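You operate a simulated robot arm through the tools that you are given. There is no shell and no other tool.

Carry out the task below with a simulated robot arm. There is one attempt and no reset: what you move stays moved.

Task
Rinse tub W702 under the tap, rack it and shut the tap.
Fine: it stands on the wire rack; the outlet stays open; the other tubs stay dry where they are; touch nothing else on this wall.

The check looks at the end state, three seconds after you hand in, the way a careful person would. Anything else that was tipped, shoved, dropped, spilled or broken makes it a failure.

Robot
A 6-joint arm with a two-finger gripper, fixed in place. Base frame: the origin is on the floor under the middle of its stand, x ahead of it, y to its left, z up; the work surface is at about z = 900. Lengths are in mm, angles in degrees, forces in N, time in s.
It reaches about 1637 mm from its shoulder. Its first joint turns from -166.0 to 166.0 degrees. Payload 3.43 kg.
The TCP is the grasp point between the finger pads, 20 mm short of the fingertips. In the tool frame z runs along the fingers and y along their closing line. The gripper opens to 190 mm; its body begins 248 mm behind the TCP.
Orientation is told as [roll, pitch, yaw] about the base's x, y, z axes, in that order, counted from this pose: with the fingers straight down and closing along the base's y, the tool's x points along the base's -x, its y along +y and its z along -z.

Tools
- The arm moves only by the tool move_arm. Its argument "deltas" is a list of rows, each a list of 6 numbers: the shift along the tool's x, y, z in units of 300 mm (1.0 is 300 mm), then the turn, a rotation vector about the tool's x, y, z in units of 180 degrees (1.0 is 180 degrees). In form: [[x, y, z, wx, wy, wz], ...]. A call has 1 to 20 rows; each row is the pose to reach, as a shift and turn from the pose commanded when the call began, along the tool's axes at that moment. "claw" is the opening in per cent of the stroke, from 0 (shut) to 100 (fully open), set as the call begins (left out, the last holds). A call with a number of a shift or a turn outside -1 to 1 is refused whole. Each row takes 0.2 s and may step no farther than 50 mm and 8.6 degrees from the row before; otherwise, or with a gripper value out of range, the whole call is refused. A pose out of reach is approached as far as the arm can. The call stops where the force on the tool passes 90 N (or 10 N more than at its start, if that is more) or the arm is blocked; 0.2 s more then pass. The fingers move at their own pace (about 45 mm/s each) and stop on an object; they squeeze with about 37 N. The grip force told is the motor's: it shows also when the fingers shut on nothing. Time passes only in rows, and 0.2 s behind the last, so rows that repeat a pose let the fingers close. The reply holds the time, the measured pose of the TCP, the force on the tool along the base axes, the opening and the grip force, in the units named above and with some noise, with the torque about the TCP (base axes, N m) and any sound that the robot's microphone picked up.
- Cameras (640 x 400 px; columns grow to the right, rows downward): "scene" is fixed at [400.8, -650.4, 1611.7]; the picture's right is [-0.81, -0.59, 0.00], its down [-0.45, 0.61, -0.65] and it looks along [0.38, -0.52, -0.76] (base axes); focal length 214 px, centre (320, 200). "wrist" rides on the gripper at [70, -8, -288] in the tool frame; the picture's right is [0.12, 0.99, 0.00], its down [-0.96, 0.12, -0.25] and it looks along [-0.25, 0.03, 0.97] (tool axes); focal length 261 px, centre (320, 200). There is no depth. A picture from a camera that has moved, and an enlarged one, comes with that camera's place and axes in the base frame and with its lens.
- snapshot(camera): a new picture of that camera. No time passes.
- lift_body(by): slides the trunk up (or, below 0, down) by that many mm; the arm rides with it, the base frame stays. It gives what a move gives, with no picture.
- enlarge(camera, box): a new picture of the part [left, top, right, bottom] of that camera's present view, enlarged. No time passes.
- hand_in(): hands the job in; it is judged then, once.

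Nothing tells you positions but the pictures and the camera data. Unless the task says otherwise, let go and move clear before handing in.

The tools are called after "Call:" as name(argument=value, ...) on one line, values as JSON. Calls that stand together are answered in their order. move_arm: Moves the arm, as the interface text tells. Its arguments: {"type":"object","properties":{"deltas":{"type":"array","items":{"type":"array","items":{"type":"number"}}},"claw":{"type":"number"}},"required":["deltas"]} The other tools are called the same way: lift_body (by) moves the trunk up or down; snapshot (camera) takes a picture; enlarge (camera, box) takes an enlarged picture of a part of a camera's view; hand_in () hands the job in.

At the start:

```text
t: 0.0
tcp_pos: [589.9, 3.7, 1279.5]
tool_rot: [0.0, -0.1, 0.1]
wrist_force: [-0.6, -0.1, -0.4]
wrist_torque: [0.03, 0.0, -0.01]
grip_width: 190.1
grasp_force: 0.0
trunk travel left (down, up): [-175.0, 65.0]
```

scene: 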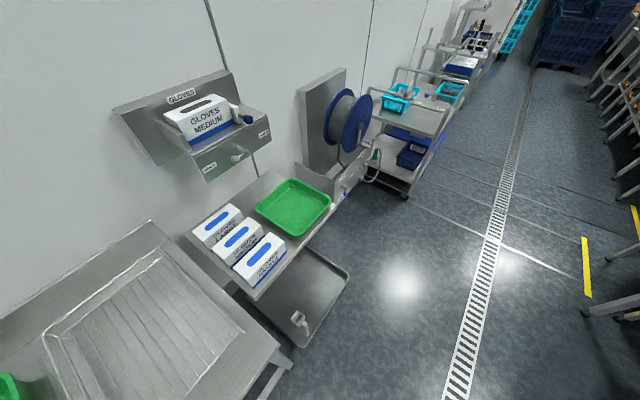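
wrist: 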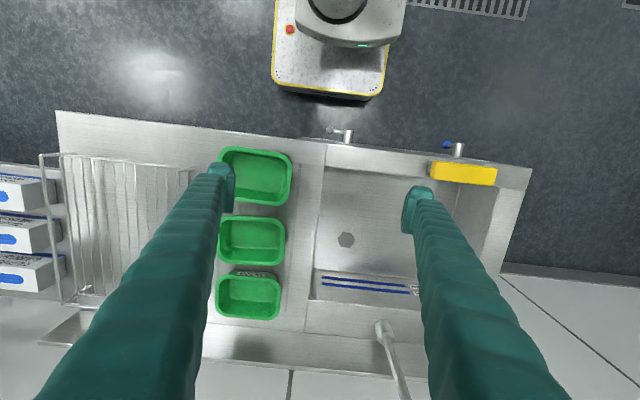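

I see a steel sink unit from the wrist camera, with three green tubs on the drainboard, a wire rack to the left, a basin with an outlet, and what look like tap levers. I'll look closer at the details before I move.

Call:
enlarge(camera="wrist", box=[200, 120, 360, 220])

Call:
enlarge(camera="wrist", box=[200, 220, 360, 320])

Call:
enlarge(camera="wrist", box=[300, 250, 540, 400])

Call:
enlarge(camera="wrist", box=[300, 100, 540, 250])

Call:
enlarge(camera="wrist", box=[0, 120, 240, 270])

Call:
enlarge(camera="scene", box=[0, 200, 320, 400])

```text
4.00 times, centred on (280, 170) of wrist
camera zoom: at [518.6, -3.7, 1566.6], right [-0.12, 0.99, 0.0], down [0.96, 0.12, 0.25], along [0.25, 0.03, -0.97], focal length 1043 px, centre (480, 320)
```

zoom: 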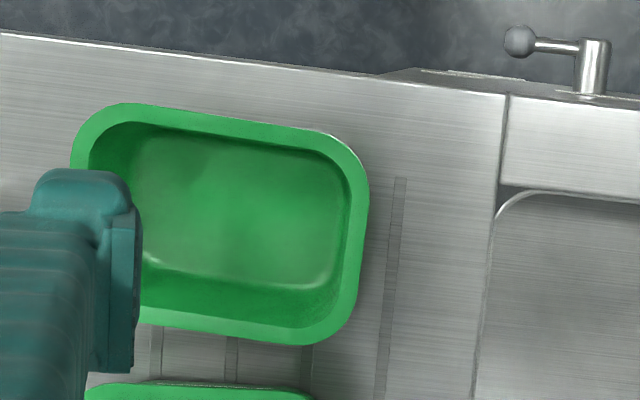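

```text
4.00 times, centred on (280, 270) of wrist
camera zoom: at [518.6, -3.7, 1566.6], right [-0.12, 0.99, 0.0], down [0.96, 0.12, 0.25], along [0.25, 0.03, -0.97], focal length 1043 px, centre (480, -80)
```

zoom: 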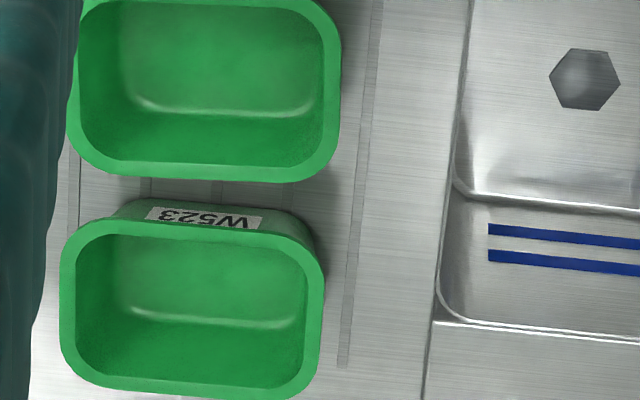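

```text
2.67 times, centred on (420, 325) of wrist
camera zoom: at [518.6, -3.7, 1566.6], right [-0.12, 0.99, 0.0], down [0.96, 0.12, 0.25], along [0.25, 0.03, -0.97], focal length 695 px, centre (53, -133)
```

zoom: 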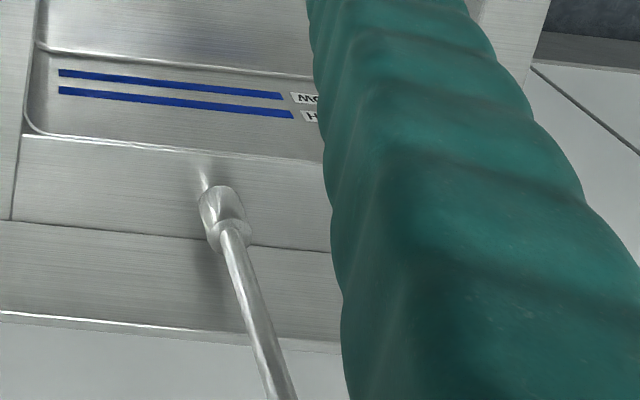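

```text
2.67 times, centred on (420, 175) of wrist
camera zoom: at [518.6, -3.7, 1566.6], right [-0.12, 0.99, 0.0], down [0.96, 0.12, 0.25], along [0.25, 0.03, -0.97], focal length 695 px, centre (53, 267)
```

zoom: 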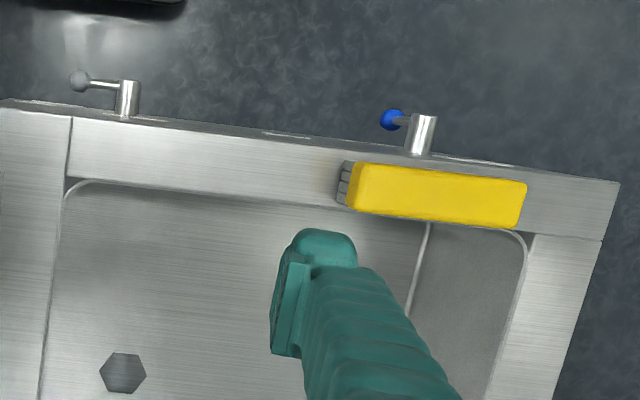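

```text
2.67 times, centred on (120, 195) of wrist
camera zoom: at [518.6, -3.7, 1566.6], right [-0.12, 0.99, 0.0], down [0.96, 0.12, 0.25], along [0.25, 0.03, -0.97], focal length 695 px, centre (853, 213)
```

zoom: 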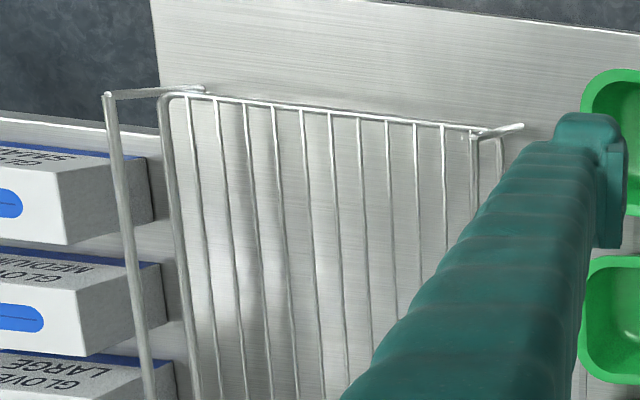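

```text
2.00 times, centred on (160, 300) of scene
camera zoom: at [400.8, -650.4, 1611.7], right [-0.81, -0.59, 0.0], down [-0.45, 0.61, -0.65], along [0.38, -0.52, -0.76], focal length 429 px, centre (640, 0)
```

zoom: 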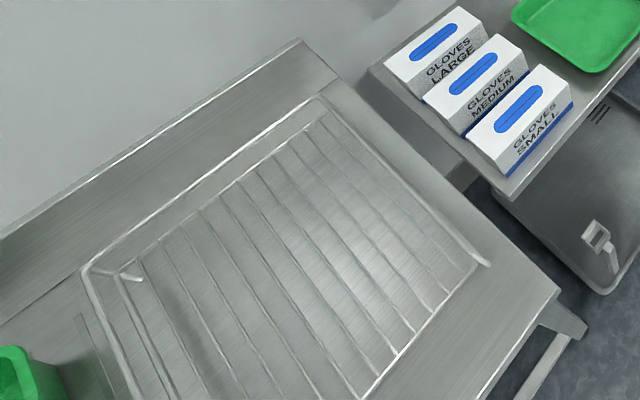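

The wrist camera looks down on the unit: the tubs sit near y≈-140 at x≈635, 800 and 960, the basin is at y>0, and two levers are on the front edge. Only one tub's label (W523) is readable, so I'll tilt the tool forward in place to see the front faces, the tap and any labels.

Call:
move_arm(deltas=[[0, 0, 0, 0, -0.045, 0], [0, 0, 0, 0, -0.09, 0], [0, 0, 0, 0, -0.135, 0], [0, 0, 0, 0, -0.18, 0], [0, 0, 0, 0, -0.22, 0]])

Call:
snapshot(camera="wrist")

Call:
snapshot(camera="scene")

```text
t: 1.2
tcp_pos: [591.2, 4.8, 1278.1]
tool_rot: [0.0, -39.6, 0.0]
wrist_force: [1.7, 0.6, -0.1]
wrist_torque: [-0.03, 0.16, 0.02]
grip_width: 190.4
grasp_force: 0.0
trunk travel left (down, up): [-175.0, 65.0]
```

```text
taken
camera wrist: at [352.6, -3.8, 1454.8], right [-0.09, 0.99, -0.08], down [0.58, 0.12, 0.8], along [0.81, 0.03, -0.59], focal length 261 px, centre (320, 200)
```

wrist: 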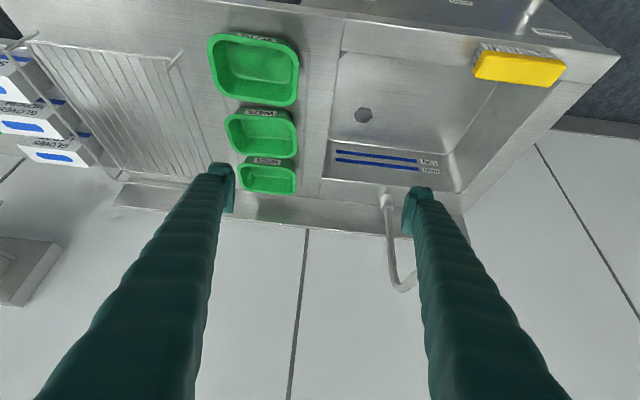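

```text
taken
```

scene: 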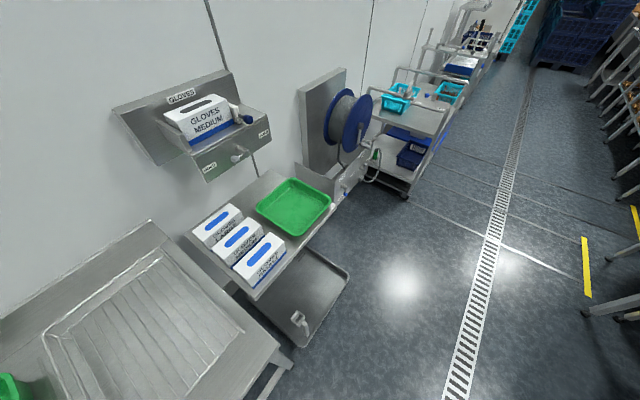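

The tilted view shows labels on the tubs' front faces and on the front panel. I'll zoom in on each.

Call:
enlarge(camera="wrist", box=[200, 20, 320, 95])

Call:
enlarge(camera="wrist", box=[210, 95, 330, 205])

Call:
enlarge(camera="wrist", box=[240, 0, 620, 100])

Call:
enlarge(camera="wrist", box=[320, 130, 480, 230])

Call:
enlarge(camera="wrist", box=[340, 170, 480, 310])

Call:
enlarge(camera="wrist", box=[0, 0, 240, 220])

```text
5.33 times, centred on (260, 58) of wrist
camera zoom: at [352.6, -3.8, 1454.8], right [-0.09, 0.99, -0.08], down [0.58, 0.12, 0.8], along [0.81, 0.03, -0.59], focal length 1390 px, centre (640, 960)
```

zoom: 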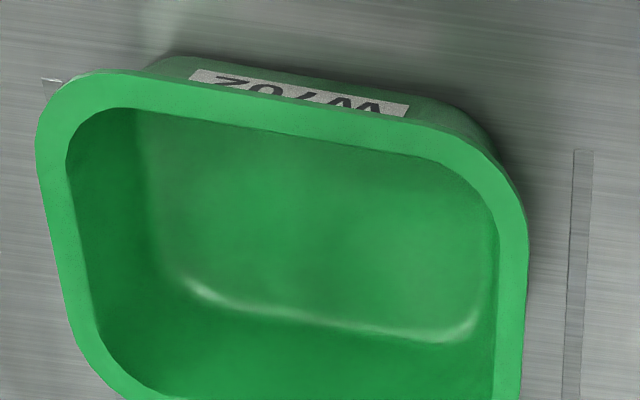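

```text
3.64 times, centred on (270, 150) of wrist
camera zoom: at [352.6, -3.8, 1454.8], right [-0.09, 0.99, -0.08], down [0.58, 0.12, 0.8], along [0.81, 0.03, -0.59], focal length 948 px, centre (502, 382)
```

zoom: 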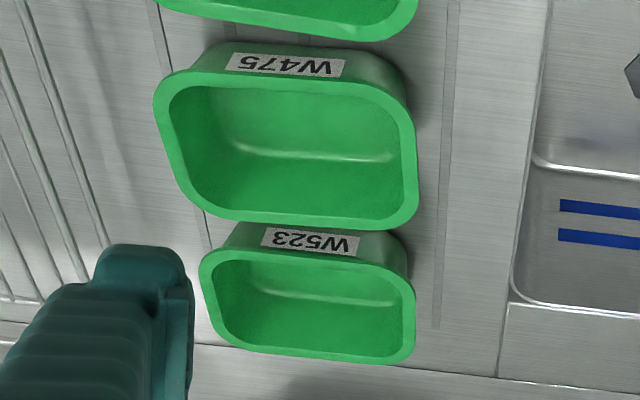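

```text
1.68 times, centred on (430, 50) of wrist
camera zoom: at [352.6, -3.8, 1454.8], right [-0.09, 0.99, -0.08], down [0.58, 0.12, 0.8], along [0.81, 0.03, -0.59], focal length 439 px, centre (135, 453)
```

zoom: 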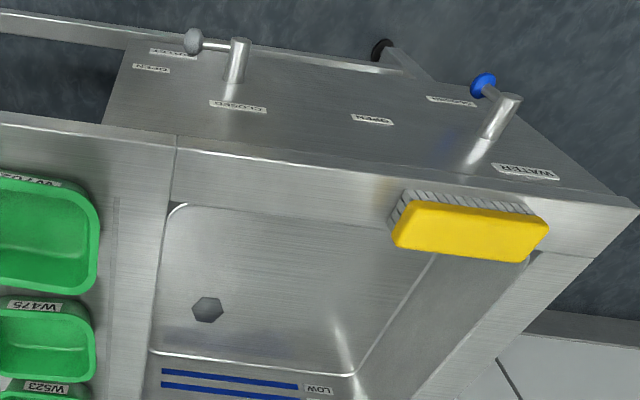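

```text
4.00 times, centred on (400, 180) of wrist
camera zoom: at [352.6, -3.8, 1454.8], right [-0.09, 0.99, -0.08], down [0.58, 0.12, 0.8], along [0.81, 0.03, -0.59], focal length 1043 px, centre (0, 280)
```

zoom: 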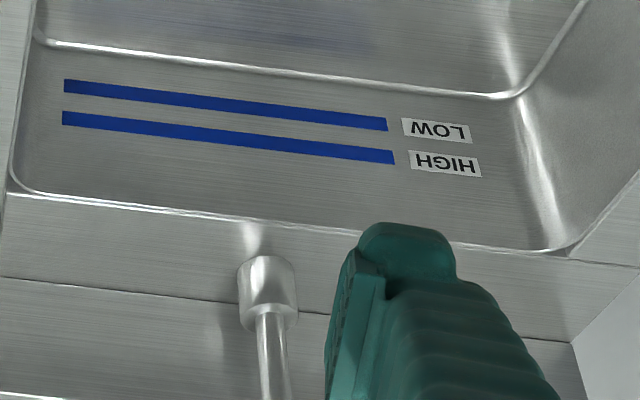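

```text
2.86 times, centred on (410, 240) of wrist
camera zoom: at [352.6, -3.8, 1454.8], right [-0.09, 0.99, -0.08], down [0.58, 0.12, 0.8], along [0.81, 0.03, -0.59], focal length 745 px, centre (63, 86)
```

zoom: 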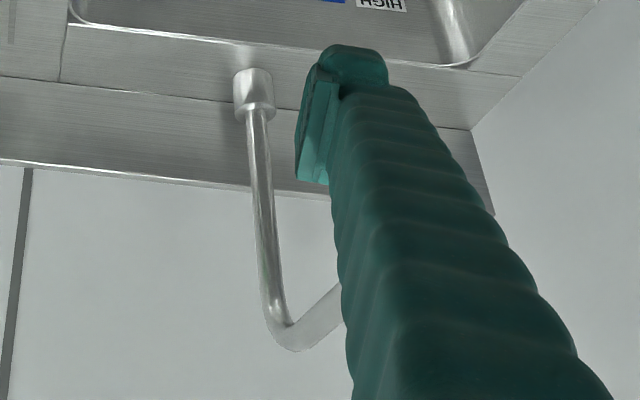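

```text
1.82 times, centred on (120, 110) of wrist
camera zoom: at [352.6, -3.8, 1454.8], right [-0.09, 0.99, -0.08], down [0.58, 0.12, 0.8], along [0.81, 0.03, -0.59], focal length 474 px, centre (684, 364)
```

zoom: 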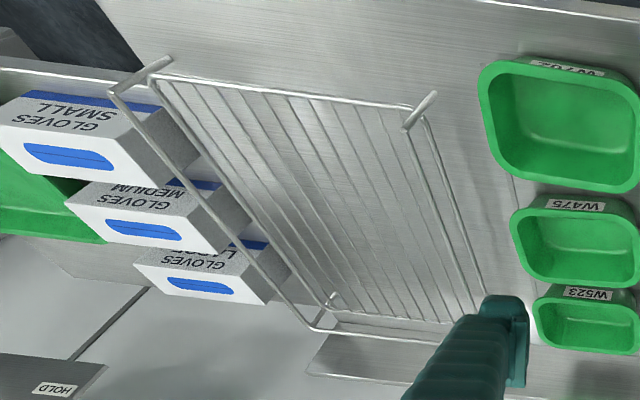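

W702 is the tub nearest the robot. The front panel carries two labelled levers, so I'll read those labels at higher zoom.

Call:
enlarge(camera="wrist", box=[310, 0, 410, 40])

Call:
enlarge(camera="wrist", box=[440, 0, 580, 60])

Call:
enlarge(camera="wrist", box=[340, 80, 400, 130])

```text
6.40 times, centred on (360, 20) of wrist
camera zoom: at [352.6, -3.8, 1454.8], right [-0.09, 0.99, -0.08], down [0.58, 0.12, 0.8], along [0.81, 0.03, -0.59], focal length 1668 px, centre (64, 1352)
```

zoom: 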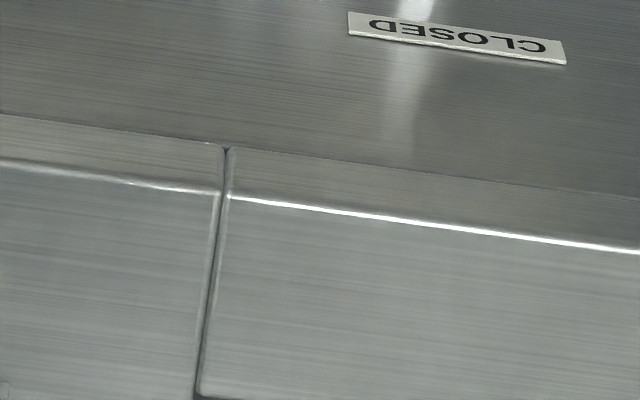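

```text
4.57 times, centred on (510, 30) of wrist
camera zoom: at [352.6, -3.8, 1454.8], right [-0.09, 0.99, -0.08], down [0.58, 0.12, 0.8], along [0.81, 0.03, -0.59], focal length 1192 px, centre (-549, 977)
```

zoom: 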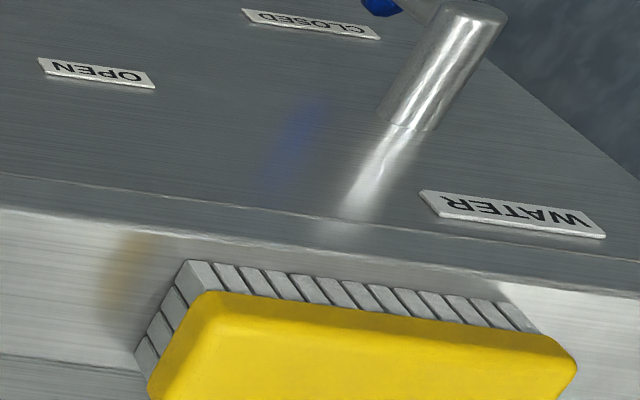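

```text
8.00 times, centred on (370, 105) of wrist
camera zoom: at [352.6, -3.8, 1454.8], right [-0.09, 0.99, -0.08], down [0.58, 0.12, 0.8], along [0.81, 0.03, -0.59], focal length 2085 px, centre (-80, 960)
```

zoom: 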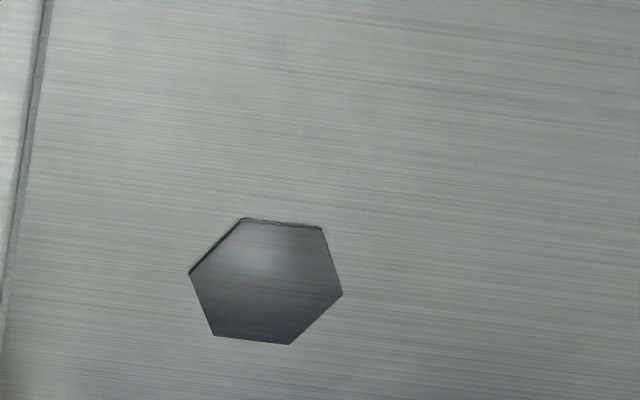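

W702 is confirmed as the near tub; the right-hand lever is marked WATER, with OPEN and CLOSED labels around it. I'll use wide crops at the top edge of the view to see more of the front panel below the deck.

Call:
enlarge(camera="wrist", box=[280, 0, 600, 2])

Call:
enlarge(camera="wrist", box=[440, 0, 600, 2])

Call:
enlarge(camera="wrist", box=[300, 0, 420, 2])

```text
2.00 times, centred on (440, 1) of wrist
camera zoom: at [352.6, -3.8, 1454.8], right [-0.09, 0.99, -0.08], down [0.58, 0.12, 0.8], along [0.81, 0.03, -0.59], focal length 521 px, centre (80, 598)
```

zoom: 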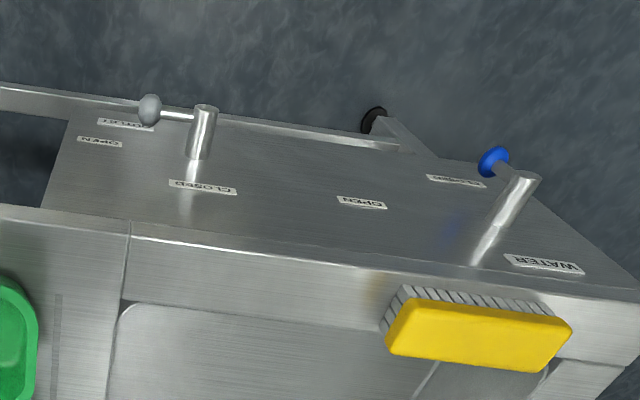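

```text
4.00 times, centred on (520, 1) of wrist
camera zoom: at [352.6, -3.8, 1454.8], right [-0.09, 0.99, -0.08], down [0.58, 0.12, 0.8], along [0.81, 0.03, -0.59], focal length 1043 px, centre (-480, 996)
```

zoom: 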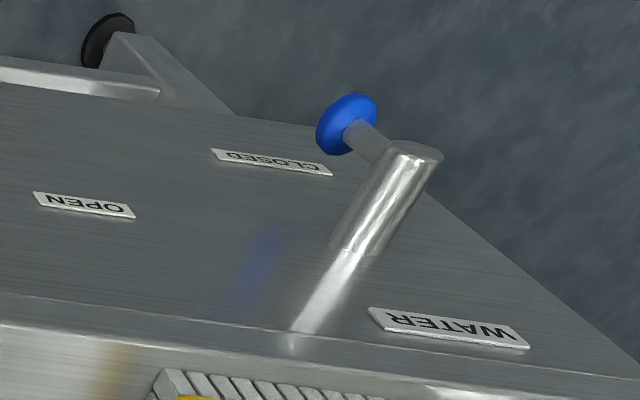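

```text
5.33 times, centred on (360, 1) of wrist
camera zoom: at [352.6, -3.8, 1454.8], right [-0.09, 0.99, -0.08], down [0.58, 0.12, 0.8], along [0.81, 0.03, -0.59], focal length 1390 px, centre (107, 1261)
```

zoom: 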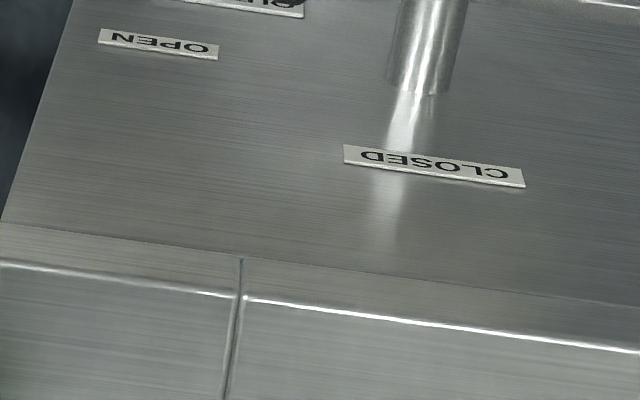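

The panel reads clearly now. OUTLET (grey ball) has its lever toward OPEN on the -y side, and WATER (blue ball) points down at CLOSED, with OPEN on the -y side. I'll shift toward +y at the same safe height to see the spout and the water lever.

Call:
move_arm(deltas=[[0, 0.16, 0, 0, 0, 0], [0, 0.32, 0, 0, 0, 0], [0, 0.48, 0, 0, 0, 0], [0, 0.64, 0, 0, 0, 0], [0, 0.8, 0, 0, 0, 0]])

Call:
snapshot(camera="wrist")

Call:
enlarge(camera="wrist", box=[200, 0, 440, 2])

Call:
enlarge(camera="wrist", box=[220, 140, 440, 280])

```text
t: 2.4
tcp_pos: [589.5, 243.5, 1278.6]
tool_rot: [0.2, -39.6, -0.4]
wrist_force: [-3.1, 2.5, 1.8]
wrist_torque: [-0.49, -0.46, -0.35]
grip_width: 190.2
grasp_force: 0.0
trunk travel left (down, up): [-175.0, 65.0]
```

```text
taken
camera wrist: at [351.5, 235.4, 1455.9], right [-0.09, 0.99, -0.07], down [0.58, 0.11, 0.8], along [0.81, 0.03, -0.59], focal length 261 px, centre (320, 200)
```

wrist: 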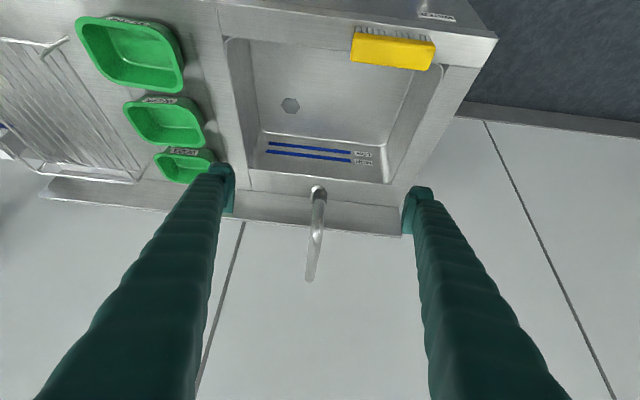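

```text
2.67 times, centred on (320, 1) of wrist
camera zoom: at [351.5, 235.4, 1455.9], right [-0.09, 0.99, -0.07], down [0.58, 0.11, 0.8], along [0.81, 0.03, -0.59], focal length 695 px, centre (320, 731)
```

zoom: 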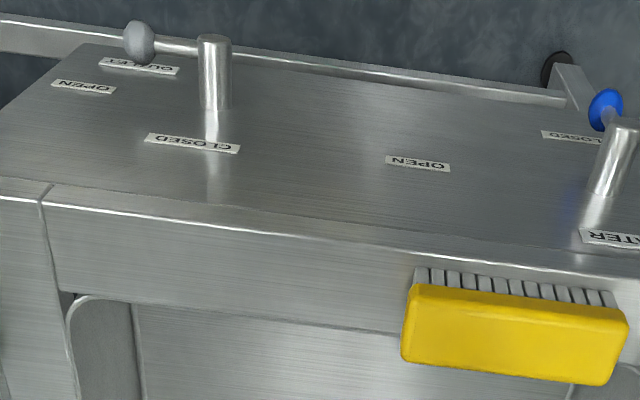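

```text
2.86 times, centred on (330, 210) of wrist
camera zoom: at [351.5, 235.4, 1455.9], right [-0.09, 0.99, -0.07], down [0.58, 0.11, 0.8], along [0.81, 0.03, -0.59], focal length 745 px, centre (291, 171)
```

zoom: 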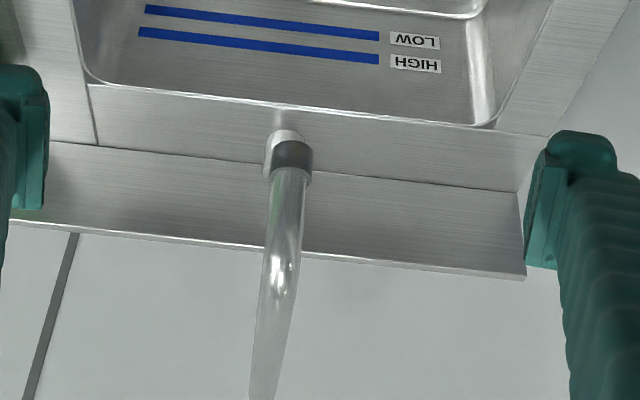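

The spout rises from the back ledge near y≈200 and comes forward. I'll zoom on its end and look at the right end of the panel for the water lever.

Call:
enlarge(camera="wrist", box=[260, 180, 370, 300])

Call:
enlarge(camera="wrist", box=[380, 0, 480, 2])

Call:
enlarge(camera="wrist", box=[220, 30, 480, 190])

```text
3.33 times, centred on (315, 240) of wrist
camera zoom: at [351.5, 235.4, 1455.9], right [-0.09, 0.99, -0.07], down [0.58, 0.11, 0.8], along [0.81, 0.03, -0.59], focal length 869 px, centre (337, 67)
```

zoom: 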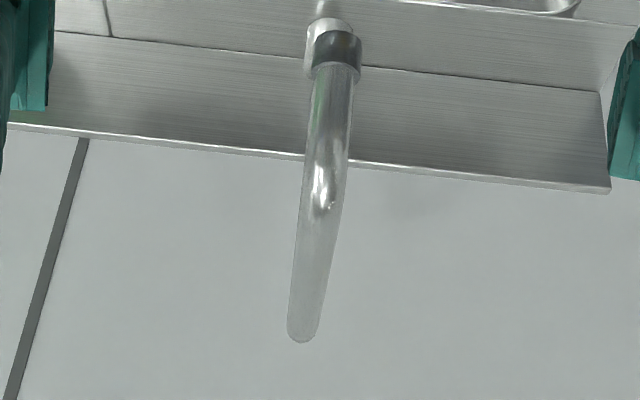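

```text
6.40 times, centred on (430, 1) of wrist
camera zoom: at [351.5, 235.4, 1455.9], right [-0.09, 0.99, -0.07], down [0.58, 0.11, 0.8], along [0.81, 0.03, -0.59], focal length 1668 px, centre (-384, 1474)
```

zoom: 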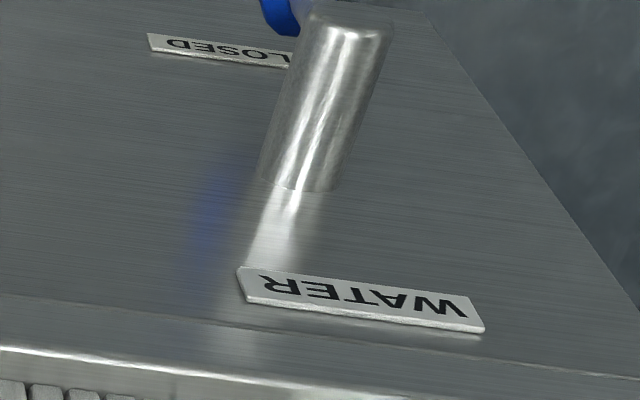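

```text
2.46 times, centred on (350, 110) of wrist
camera zoom: at [351.5, 235.4, 1455.9], right [-0.09, 0.99, -0.07], down [0.58, 0.11, 0.8], along [0.81, 0.03, -0.59], focal length 642 px, centre (246, 422)
```

zoom: 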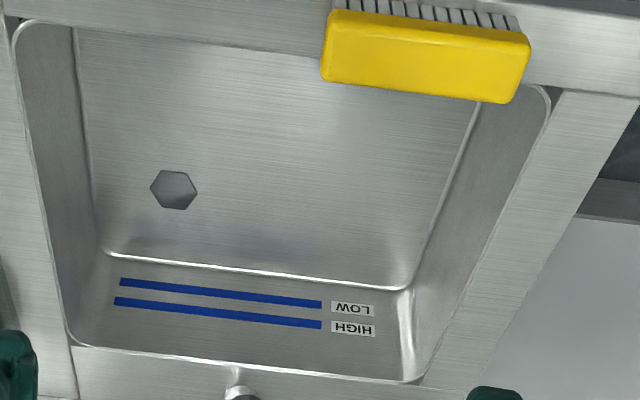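

The tap stands at about (1045, 248) and its spout comes forward over the basin. The valve pivot is near (541, 435, 728) with the lever hanging straight down, so the water is closed. I'll move to an intermediate y so I can triangulate the nozzle.

Call:
move_arm(deltas=[[0, -0.16, 0, 0, 0, 0], [0, -0.32, 0, 0, 0, 0], [0, -0.45, 0, 0, 0, 0]])

Call:
snapshot(camera="wrist")

Call:
enlarge(camera="wrist", box=[310, 170, 430, 310])

```text
t: 3.2
tcp_pos: [589.1, 109.4, 1278.7]
tool_rot: [0.1, -39.6, -0.1]
wrist_force: [0.4, -0.1, 0.5]
wrist_torque: [0.0, 0.07, 0.01]
grip_width: 190.0
grasp_force: 0.0
trunk travel left (down, up): [-175.0, 65.0]
```

```text
taken
camera wrist: at [352.4, 100.4, 1455.6], right [-0.09, 0.99, -0.08], down [0.58, 0.12, 0.8], along [0.81, 0.03, -0.59], focal length 261 px, centre (320, 200)
```

wrist: 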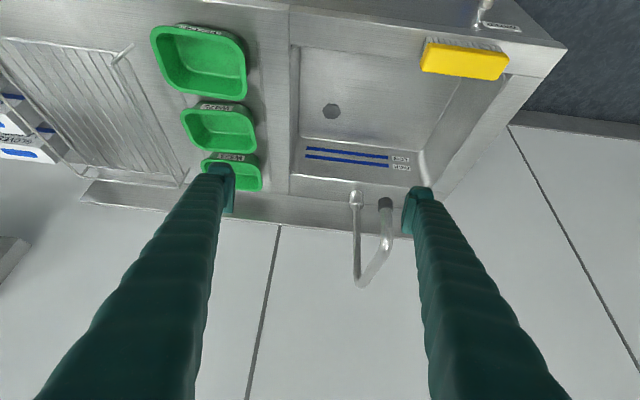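

```text
2.86 times, centred on (370, 240) of wrist
camera zoom: at [352.4, 100.4, 1455.6], right [-0.09, 0.99, -0.08], down [0.58, 0.12, 0.8], along [0.81, 0.03, -0.59], focal length 745 px, centre (177, 86)
```

zoom: 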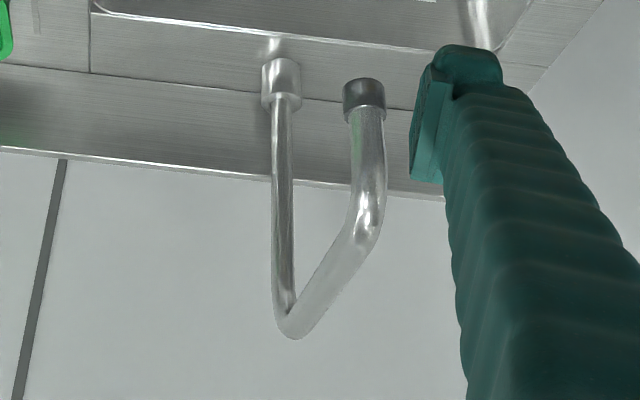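

The nozzle mouth triangulates to about (775, 250, 1127), pointing down over the basin, whose floor is at z≈735. Next I'll inspect the rack with the scene camera and this wrist view.

Call:
enlarge(camera="scene", box=[20, 220, 260, 400])

Call:
enlarge(camera="wrist", box=[0, 20, 200, 220])

Call:
enlarge(camera="scene", box=[0, 398, 240, 400])

```text
2.22 times, centred on (140, 310) of scene
camera zoom: at [400.8, -650.4, 1611.7], right [-0.81, -0.59, 0.0], down [-0.45, 0.61, -0.65], along [0.38, -0.52, -0.76], focal length 477 px, centre (720, -44)
```

zoom: 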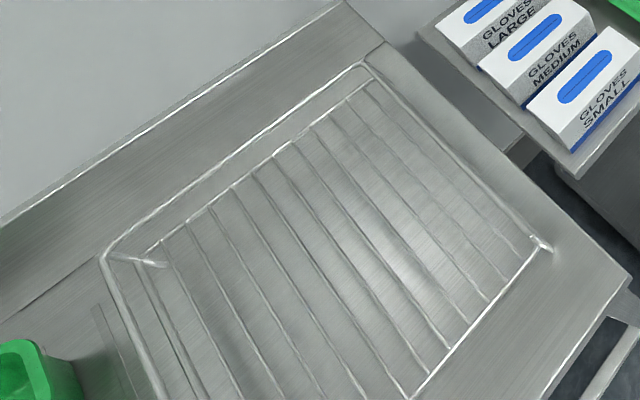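

```text
2.00 times, centred on (100, 120) of wrist
camera zoom: at [352.4, 100.4, 1455.6], right [-0.09, 0.99, -0.08], down [0.58, 0.12, 0.8], along [0.81, 0.03, -0.59], focal length 521 px, centre (760, 360)
```

zoom: 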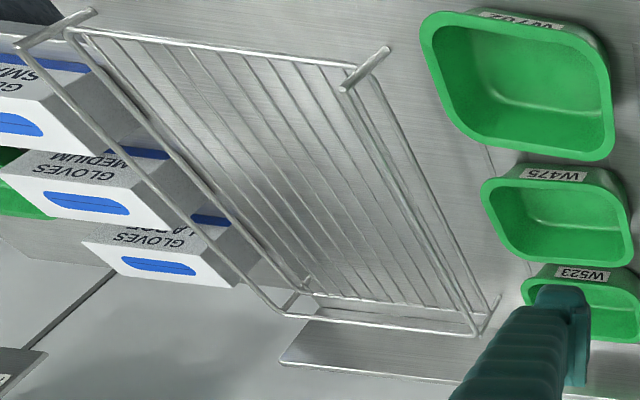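

```text
2.67 times, centred on (120, 399) of scene
camera zoom: at [400.8, -650.4, 1611.7], right [-0.81, -0.59, 0.0], down [-0.45, 0.61, -0.65], along [0.38, -0.52, -0.76], focal length 572 px, centre (853, -331)
```

zoom: 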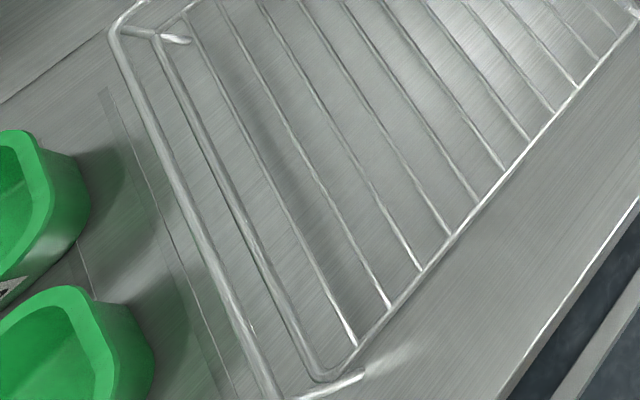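

The rack is a U-shaped rail (top z≈980) around a wire bed at z≈950, spanning x≈642–1033 and y≈-610 to -312. It's open in front and well clear for placing W702. First I'll open the water: shut the fingers, back off in front of the panel and swing round to the lever side.

Call:
move_arm(claw=0, deltas=[[0.0723, 0.111, -0.0598, 0, 0, 0], [0.1447, 0.222, -0.1197, 0, 0, 0], [0.217, 0.333, -0.1795, 0, 0, 0], [0.2893, 0.444, -0.2393, 0, 0, 0], [0.3617, 0.555, -0.2992, 0, 0, 0], [0.434, 0.667, -0.359, 0, 0, 0]])

Call:
snapshot(camera="wrist")

```text
t: 4.6
tcp_pos: [426.4, 302.4, 1278.7]
tool_rot: [0.1, -39.7, -1.2]
wrist_force: [-6.6, 3.8, 0.3]
wrist_torque: [-0.61, -1.04, -0.45]
grip_width: 65.0
grasp_force: 0.2
trunk travel left (down, up): [-175.0, 65.0]
```

```text
taken
camera wrist: at [188.5, 298.8, 1456.5], right [-0.07, 0.99, -0.07], down [0.58, 0.1, 0.81], along [0.81, 0.01, -0.59], focal length 261 px, centre (320, 200)
```

wrist: 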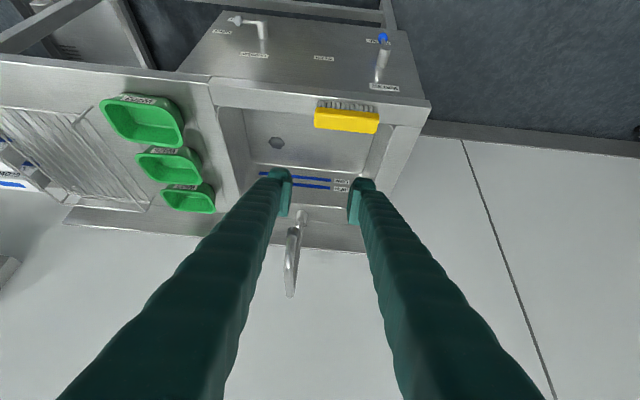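

Now the whole front panel is in view. I'll zoom on both valves to re-measure them from here.

Call:
enlarge(camera="wrist", box=[340, 20, 440, 110])

Call:
enlarge(camera="wrist", box=[190, 5, 350, 105])

```text
4.44 times, centred on (390, 65) of wrist
camera zoom: at [188.5, 298.8, 1456.5], right [-0.07, 0.99, -0.07], down [0.58, 0.1, 0.81], along [0.81, 0.01, -0.59], focal length 1158 px, centre (9, 800)
```

zoom: 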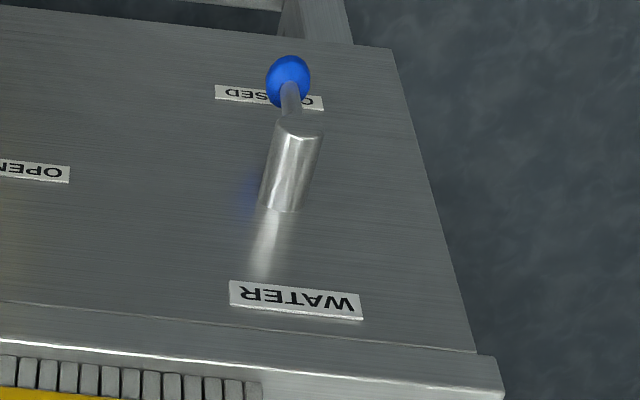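

```text
4.00 times, centred on (270, 55) of wrist
camera zoom: at [188.5, 298.8, 1456.5], right [-0.07, 0.99, -0.07], down [0.58, 0.1, 0.81], along [0.81, 0.01, -0.59], focal length 1043 px, centre (520, 780)
```

zoom: 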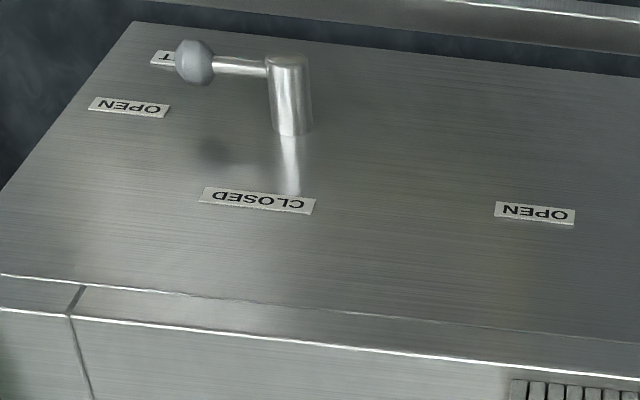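

The readings agree: the water pivot is at about (y 436, z 727), the blue ball at (507, 440, 638), and OPEN is 90° round on the -y side. I'll move to the +y side of the lever and start down, staying in front of the panel.

Call:
move_arm(claw=0, deltas=[[0.053, 0.111, 0.064, 0, 0, 0], [0.106, 0.222, 0.128, 0, 0, 0], [0.159, 0.333, 0.193, 0, 0, 0], [0.212, 0.444, 0.257, 0, 0, 0], [0.266, 0.555, 0.321, 0, 0, 0], [0.319, 0.667, 0.385, 0, 0, 0], [0.319, 0.667, 0.385, 0, 0, 0]])

Call:
snapshot(camera="wrist")

```text
t: 6.2
tcp_pos: [419.2, 509.7, 1125.5]
tool_rot: [0.0, -39.6, 0.1]
wrist_force: [0.5, 1.2, -0.4]
wrist_torque: [-0.1, -0.09, -0.05]
grip_width: 0.3
grasp_force: 34.1
trunk travel left (down, up): [-175.0, 65.0]
```

```text
taken
camera wrist: at [182.6, 501.5, 1303.9], right [-0.09, 0.99, -0.08], down [0.58, 0.12, 0.8], along [0.81, 0.03, -0.59], focal length 261 px, centre (320, 200)
```

wrist: 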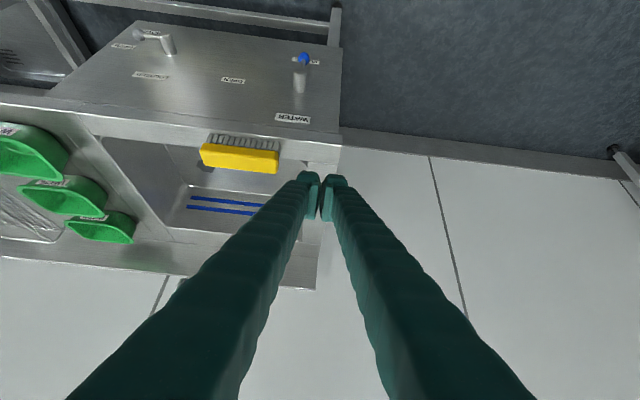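

The fingers are shut. I'll check the exact fingertip shape and the side clearance before descending to the lever.

Call:
enlarge(camera="wrist", box=[260, 140, 380, 240])

```text
4.00 times, centred on (320, 190) of wrist
camera zoom: at [182.6, 501.5, 1303.9], right [-0.09, 0.99, -0.08], down [0.58, 0.12, 0.8], along [0.81, 0.03, -0.59], focal length 1043 px, centre (320, 240)
```

zoom: 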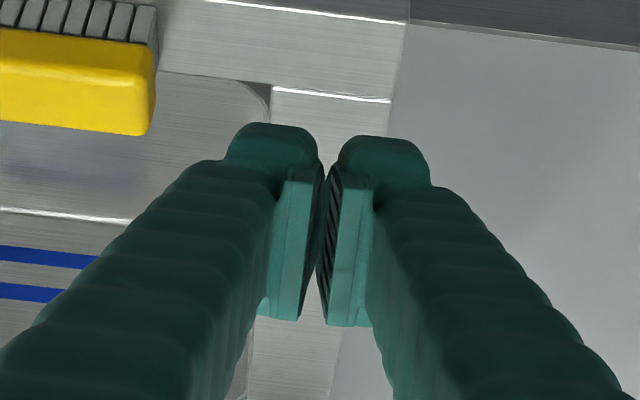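

The closed finger pair is about 61 mm wide in y and 54 mm deep. I'll descend in front of the panel on the +y side of the lever, staying at x≈425 and y≈505 so the deck and brush are well clear.

Call:
move_arm(deltas=[[0.0846, -0.003, 0.1067, 0, 0, 0], [0.1692, -0.006, 0.2133, 0, 0, 0], [0.2538, -0.009, 0.32, 0, 0, 0], [0.3385, -0.012, 0.4267, 0, 0, 0], [0.4231, -0.015, 0.5333, 0, 0, 0], [0.5077, -0.0167, 0.64, 0, 0, 0]])

Call:
snapshot(camera="wrist")

Call:
snapshot(camera="scene")

```text
t: 7.6
tcp_pos: [425.1, 504.2, 882.2]
tool_rot: [0.1, -39.6, -0.1]
wrist_force: [-0.1, -1.3, 0.3]
wrist_torque: [0.12, 0.05, 0.09]
grip_width: 0.0
grasp_force: 33.8
trunk travel left (down, up): [-175.0, 65.0]
```

```text
taken
camera wrist: at [188.1, 495.8, 1059.9], right [-0.09, 0.99, -0.08], down [0.58, 0.11, 0.8], along [0.81, 0.03, -0.59], focal length 261 px, centre (320, 200)
```

wrist: 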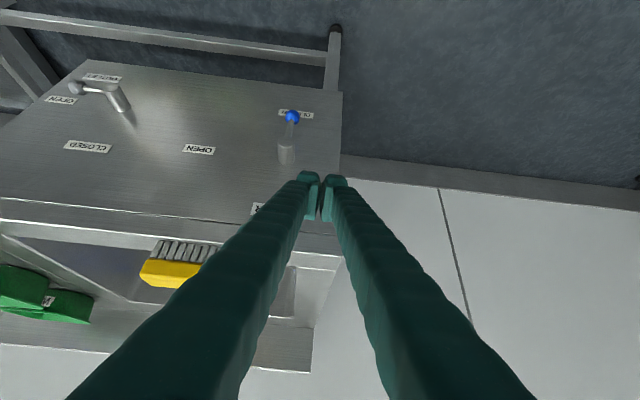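

```text
taken
```

scene: 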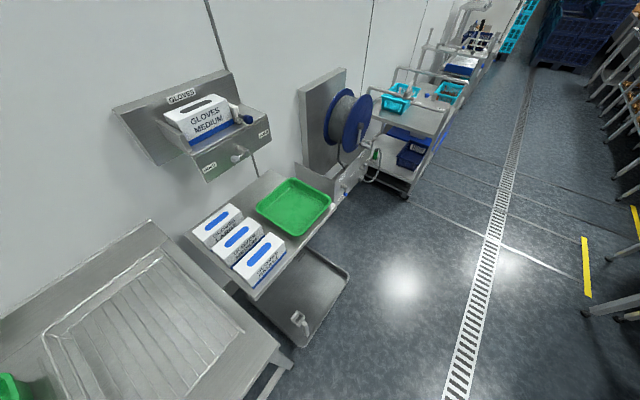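

The descent is clean. I'll zoom on the lever once more from this lower, closer viewpoint to refine its position.

Call:
enlarge(camera="wrist", box=[250, 90, 350, 180])

```text
4.44 times, centred on (300, 135) of wrist
camera zoom: at [188.1, 495.8, 1059.9], right [-0.09, 0.99, -0.08], down [0.58, 0.11, 0.8], along [0.81, 0.03, -0.59], focal length 1158 px, centre (409, 489)
```

zoom: 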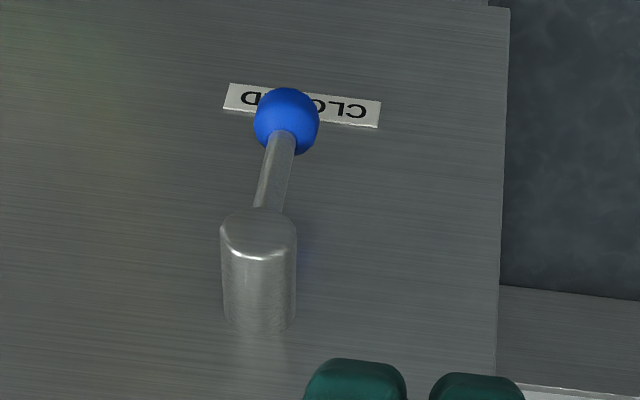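

Refined: pivot y≈438, z≈725; ball at about (506, 440, 640). I'll descend beside the lever, then move forward so the fingers overlap the ball on its +y side without reaching the panel.

Call:
move_arm(deltas=[[0.0871, -0.002, 0.1053, 0, 0, 0], [0.1742, -0.004, 0.2106, 0, 0, 0], [0.2614, -0.006, 0.3159, 0, 0, 0], [0.3485, -0.008, 0.4212, 0, 0, 0], [0.4356, -0.01, 0.5265, 0, 0, 0], [0.5227, -0.0133, 0.6318, 0, 0, 0], [0.4367, -0.0133, 0.703, 0, 0, 0], [0.3506, -0.0133, 0.774, 0, 0, 0]])

Call:
snapshot(camera="wrist")

Call:
enlarge(camera="wrist", box=[240, 120, 400, 240])

```text
t: 9.4
tcp_pos: [492.2, 501.1, 637.4]
tool_rot: [-0.1, -39.6, 0.1]
wrist_force: [-0.9, 0.2, 0.4]
wrist_torque: [-0.02, -0.05, -0.02]
grip_width: 0.1
grasp_force: 34.0
trunk travel left (down, up): [-175.0, 65.0]
```

```text
taken
camera wrist: at [254.3, 492.8, 814.5], right [-0.09, 0.99, -0.08], down [0.58, 0.12, 0.8], along [0.81, 0.03, -0.59], focal length 261 px, centre (320, 200)
```

wrist: 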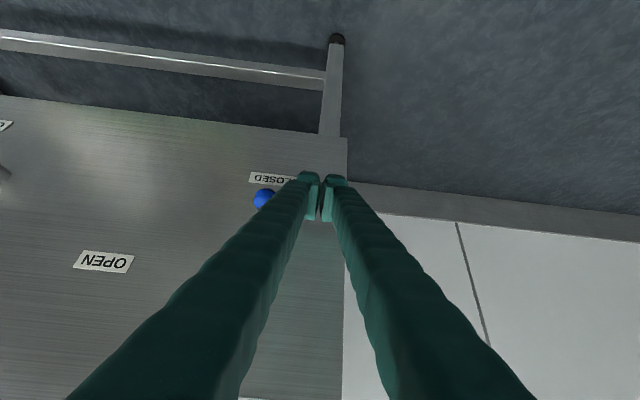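

```text
3.33 times, centred on (320, 180) of wrist
camera zoom: at [254.3, 492.8, 814.5], right [-0.09, 0.99, -0.08], down [0.58, 0.12, 0.8], along [0.81, 0.03, -0.59], focal length 869 px, centre (320, 267)
```

zoom: 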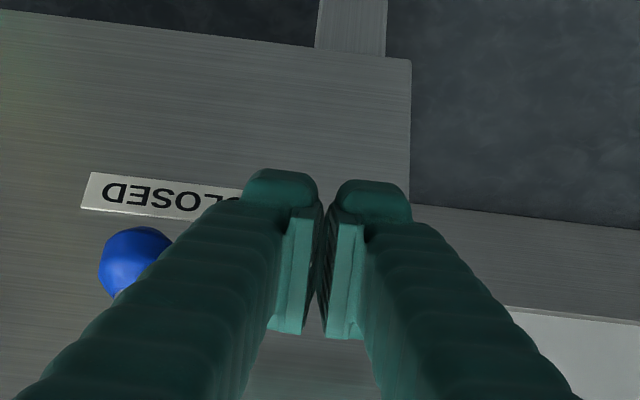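

The fingers are beside the ball, which sits at about (506, 438, 640), with no contact yet. I'll swing the fingers rigidly around the valve axis, pushing the ball toward -y for the first 45°.

Call:
move_arm(deltas=[[0, -0.05, 0, 0, 0, 0], [0.0104, -0.1033, 0.0126, 0.0321, 0, -0.0266], [0.0178, -0.1447, 0.0216, 0.0642, 0, -0.0531], [0.0215, -0.1877, 0.0259, 0.0963, 0, -0.0797], [0.0215, -0.2307, 0.0259, 0.1284, 0, -0.1062], [0.0181, -0.2733, 0.0218, 0.1605, 0, -0.1328], [0.0108, -0.315, 0.0131, 0.1926, 0, -0.1594]])

Call:
snapshot(camera="wrist")

```text
t: 11.0
tcp_pos: [491.9, 406.5, 633.9]
tool_rot: [-52.5, -26.8, 30.3]
wrist_force: [-0.5, 0.0, -0.6]
wrist_torque: [0.14, 0.07, 0.05]
grip_width: 0.3
grasp_force: 34.1
trunk travel left (down, up): [-175.0, 65.0]
```

```text
taken
camera wrist: at [254.7, 525.3, 764.8], right [-0.09, 0.65, -0.76], down [0.58, 0.65, 0.49], along [0.81, -0.4, -0.44], focal length 261 px, centre (320, 200)
```

wrist: 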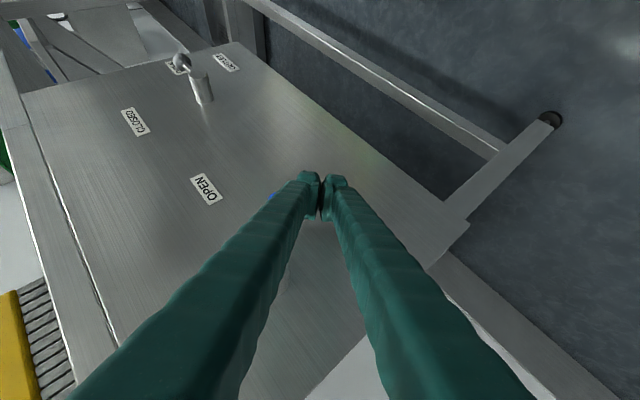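

The lever seems to be following (a blue edge shows at the finger) with almost no resisting force. I'll check, then continue the arc.

Call:
enlarge(camera="wrist", box=[220, 140, 380, 250])

```text
3.64 times, centred on (300, 195) of wrist
camera zoom: at [254.7, 525.3, 764.8], right [-0.09, 0.65, -0.76], down [0.58, 0.65, 0.49], along [0.81, -0.4, -0.44], focal length 948 px, centre (393, 218)
```

zoom: 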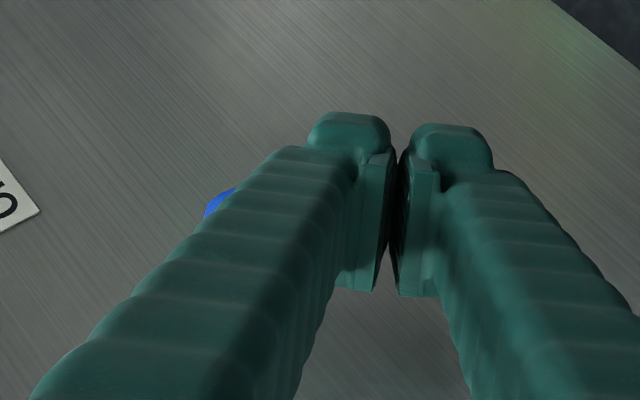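

The ball is in contact and moving with the fingers. Continuing the arc to about 82°.

Call:
move_arm(deltas=[[0.0107, -0.0398, 0.0129, 0.0321, 0, -0.0266], [0.0179, -0.0813, 0.0216, 0.0642, 0, -0.0531], [0.0218, -0.1242, 0.0263, 0.0963, 0, -0.0797], [0.0216, -0.1673, 0.0262, 0.1284, 0, -0.1062], [0.0182, -0.21, 0.022, 0.1605, 0, -0.1328]])

Call:
snapshot(camera="wrist")

Call:
enlarge(camera="wrist", box=[180, 140, 380, 260])

```text
t: 12.2
tcp_pos: [491.4, 355.9, 672.3]
tool_rot: [-84.4, -4.7, 39.2]
wrist_force: [0.2, -0.6, 0.3]
wrist_torque: [0.13, 0.04, 0.06]
grip_width: 0.0
grasp_force: 33.9
trunk travel left (down, up): [-175.0, 65.0]
```

```text
taken
camera wrist: at [254.8, 530.1, 702.9], right [-0.09, 0.05, -0.99], down [0.58, 0.81, -0.01], along [0.81, -0.58, -0.1], focal length 261 px, centre (320, 200)
```

wrist: 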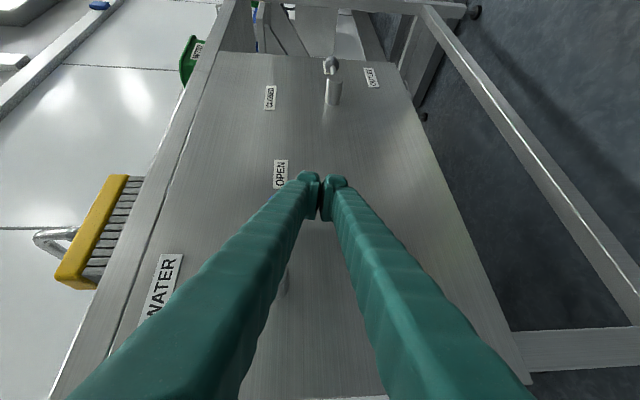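

```text
3.20 times, centred on (280, 200) of wrist
camera zoom: at [254.8, 530.1, 702.9], right [-0.09, 0.05, -0.99], down [0.58, 0.81, -0.01], along [0.81, -0.58, -0.1], focal length 834 px, centre (448, 200)
```

zoom: 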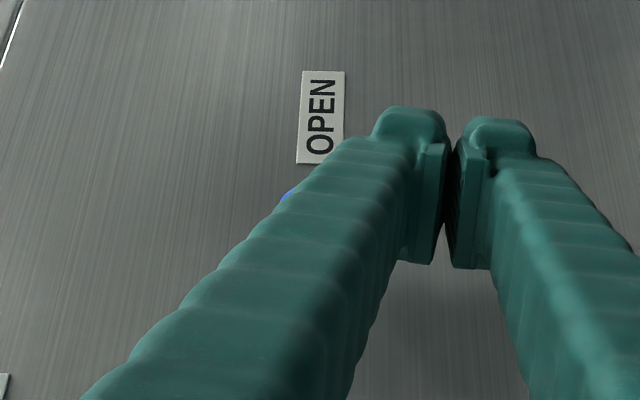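

The lever is nearly level now, with no sound or flow yet. I'll finish the last few degrees to OPEN.

Call:
move_arm(deltas=[[0.0054, -0.02, 0.0065, 0.016, 0, -0.0133], [0.0106, -0.0398, 0.0128, 0.0321, 0, -0.0266]])

Call:
snapshot(camera="wrist")

Call:
enlarge(camera="wrist", box=[0, 120, 240, 320])

```text
t: 12.8
tcp_pos: [491.8, 351.4, 677.2]
tool_rot: [-89.8, 0.2, 39.7]
wrist_force: [-4.2, 6.0, -60.7]
wrist_torque: [-0.71, 0.65, 0.11]
grip_width: 0.0
grasp_force: 34.7
trunk travel left (down, up): [-175.0, 65.0]
```

```text
taken
camera wrist: at [254.7, 527.3, 687.8], right [-0.1, -0.07, -0.99], down [0.58, 0.8, -0.12], along [0.81, -0.59, -0.03], focal length 261 px, centre (320, 200)
```

wrist: 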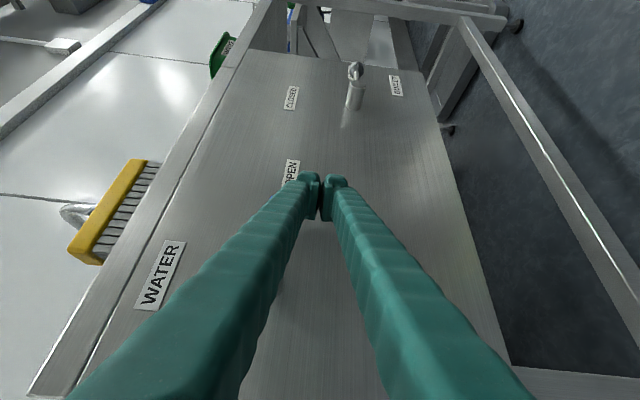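

```text
2.00 times, centred on (120, 220) of wrist
camera zoom: at [254.7, 527.3, 687.8], right [-0.1, -0.07, -0.99], down [0.58, 0.8, -0.12], along [0.81, -0.59, -0.03], focal length 521 px, centre (720, 160)
```

zoom: 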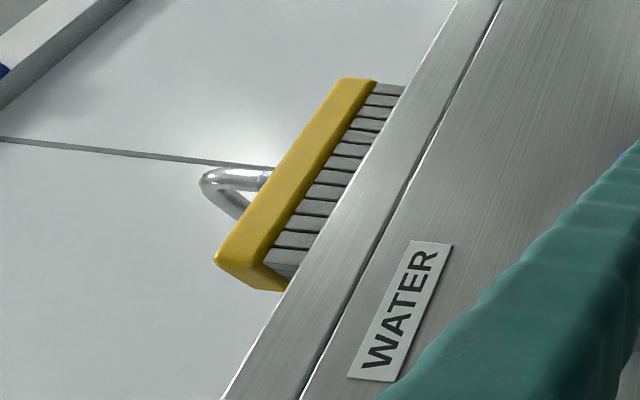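

The -60 N reading says the lever reached its end stop at OPEN. I'll ease off below the ball, back straight out from the panel, and roll the tool back upright in free space.

Call:
move_arm(deltas=[[0, 0.05, 0, 0, 0, 0], [0, 0.06, 0, 0, 0, 0], [0.115, 0.06, -0.0955, 0, 0, 0], [0.231, 0.06, -0.191, 0, 0, 0], [0.27, 0.06, -0.223, 0, 0, 0]])

Call:
snapshot(camera="wrist")

```text
t: 14.0
tcp_pos: [387.8, 348.7, 663.7]
tool_rot: [-90.0, 0.0, 39.7]
wrist_force: [-0.4, 0.0, 0.2]
wrist_torque: [0.03, 0.02, -0.02]
grip_width: 0.0
grasp_force: 33.8
trunk travel left (down, up): [-175.0, 65.0]
```

```text
taken
camera wrist: at [150.0, 525.9, 672.8], right [-0.09, -0.08, -0.99], down [0.58, 0.8, -0.12], along [0.81, -0.59, -0.03], focal length 261 px, centre (320, 200)
```

wrist: 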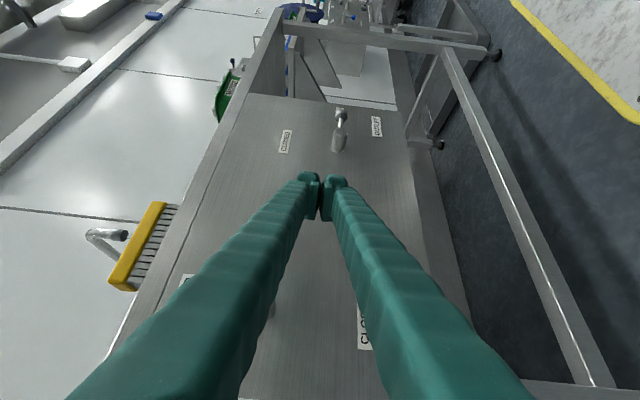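

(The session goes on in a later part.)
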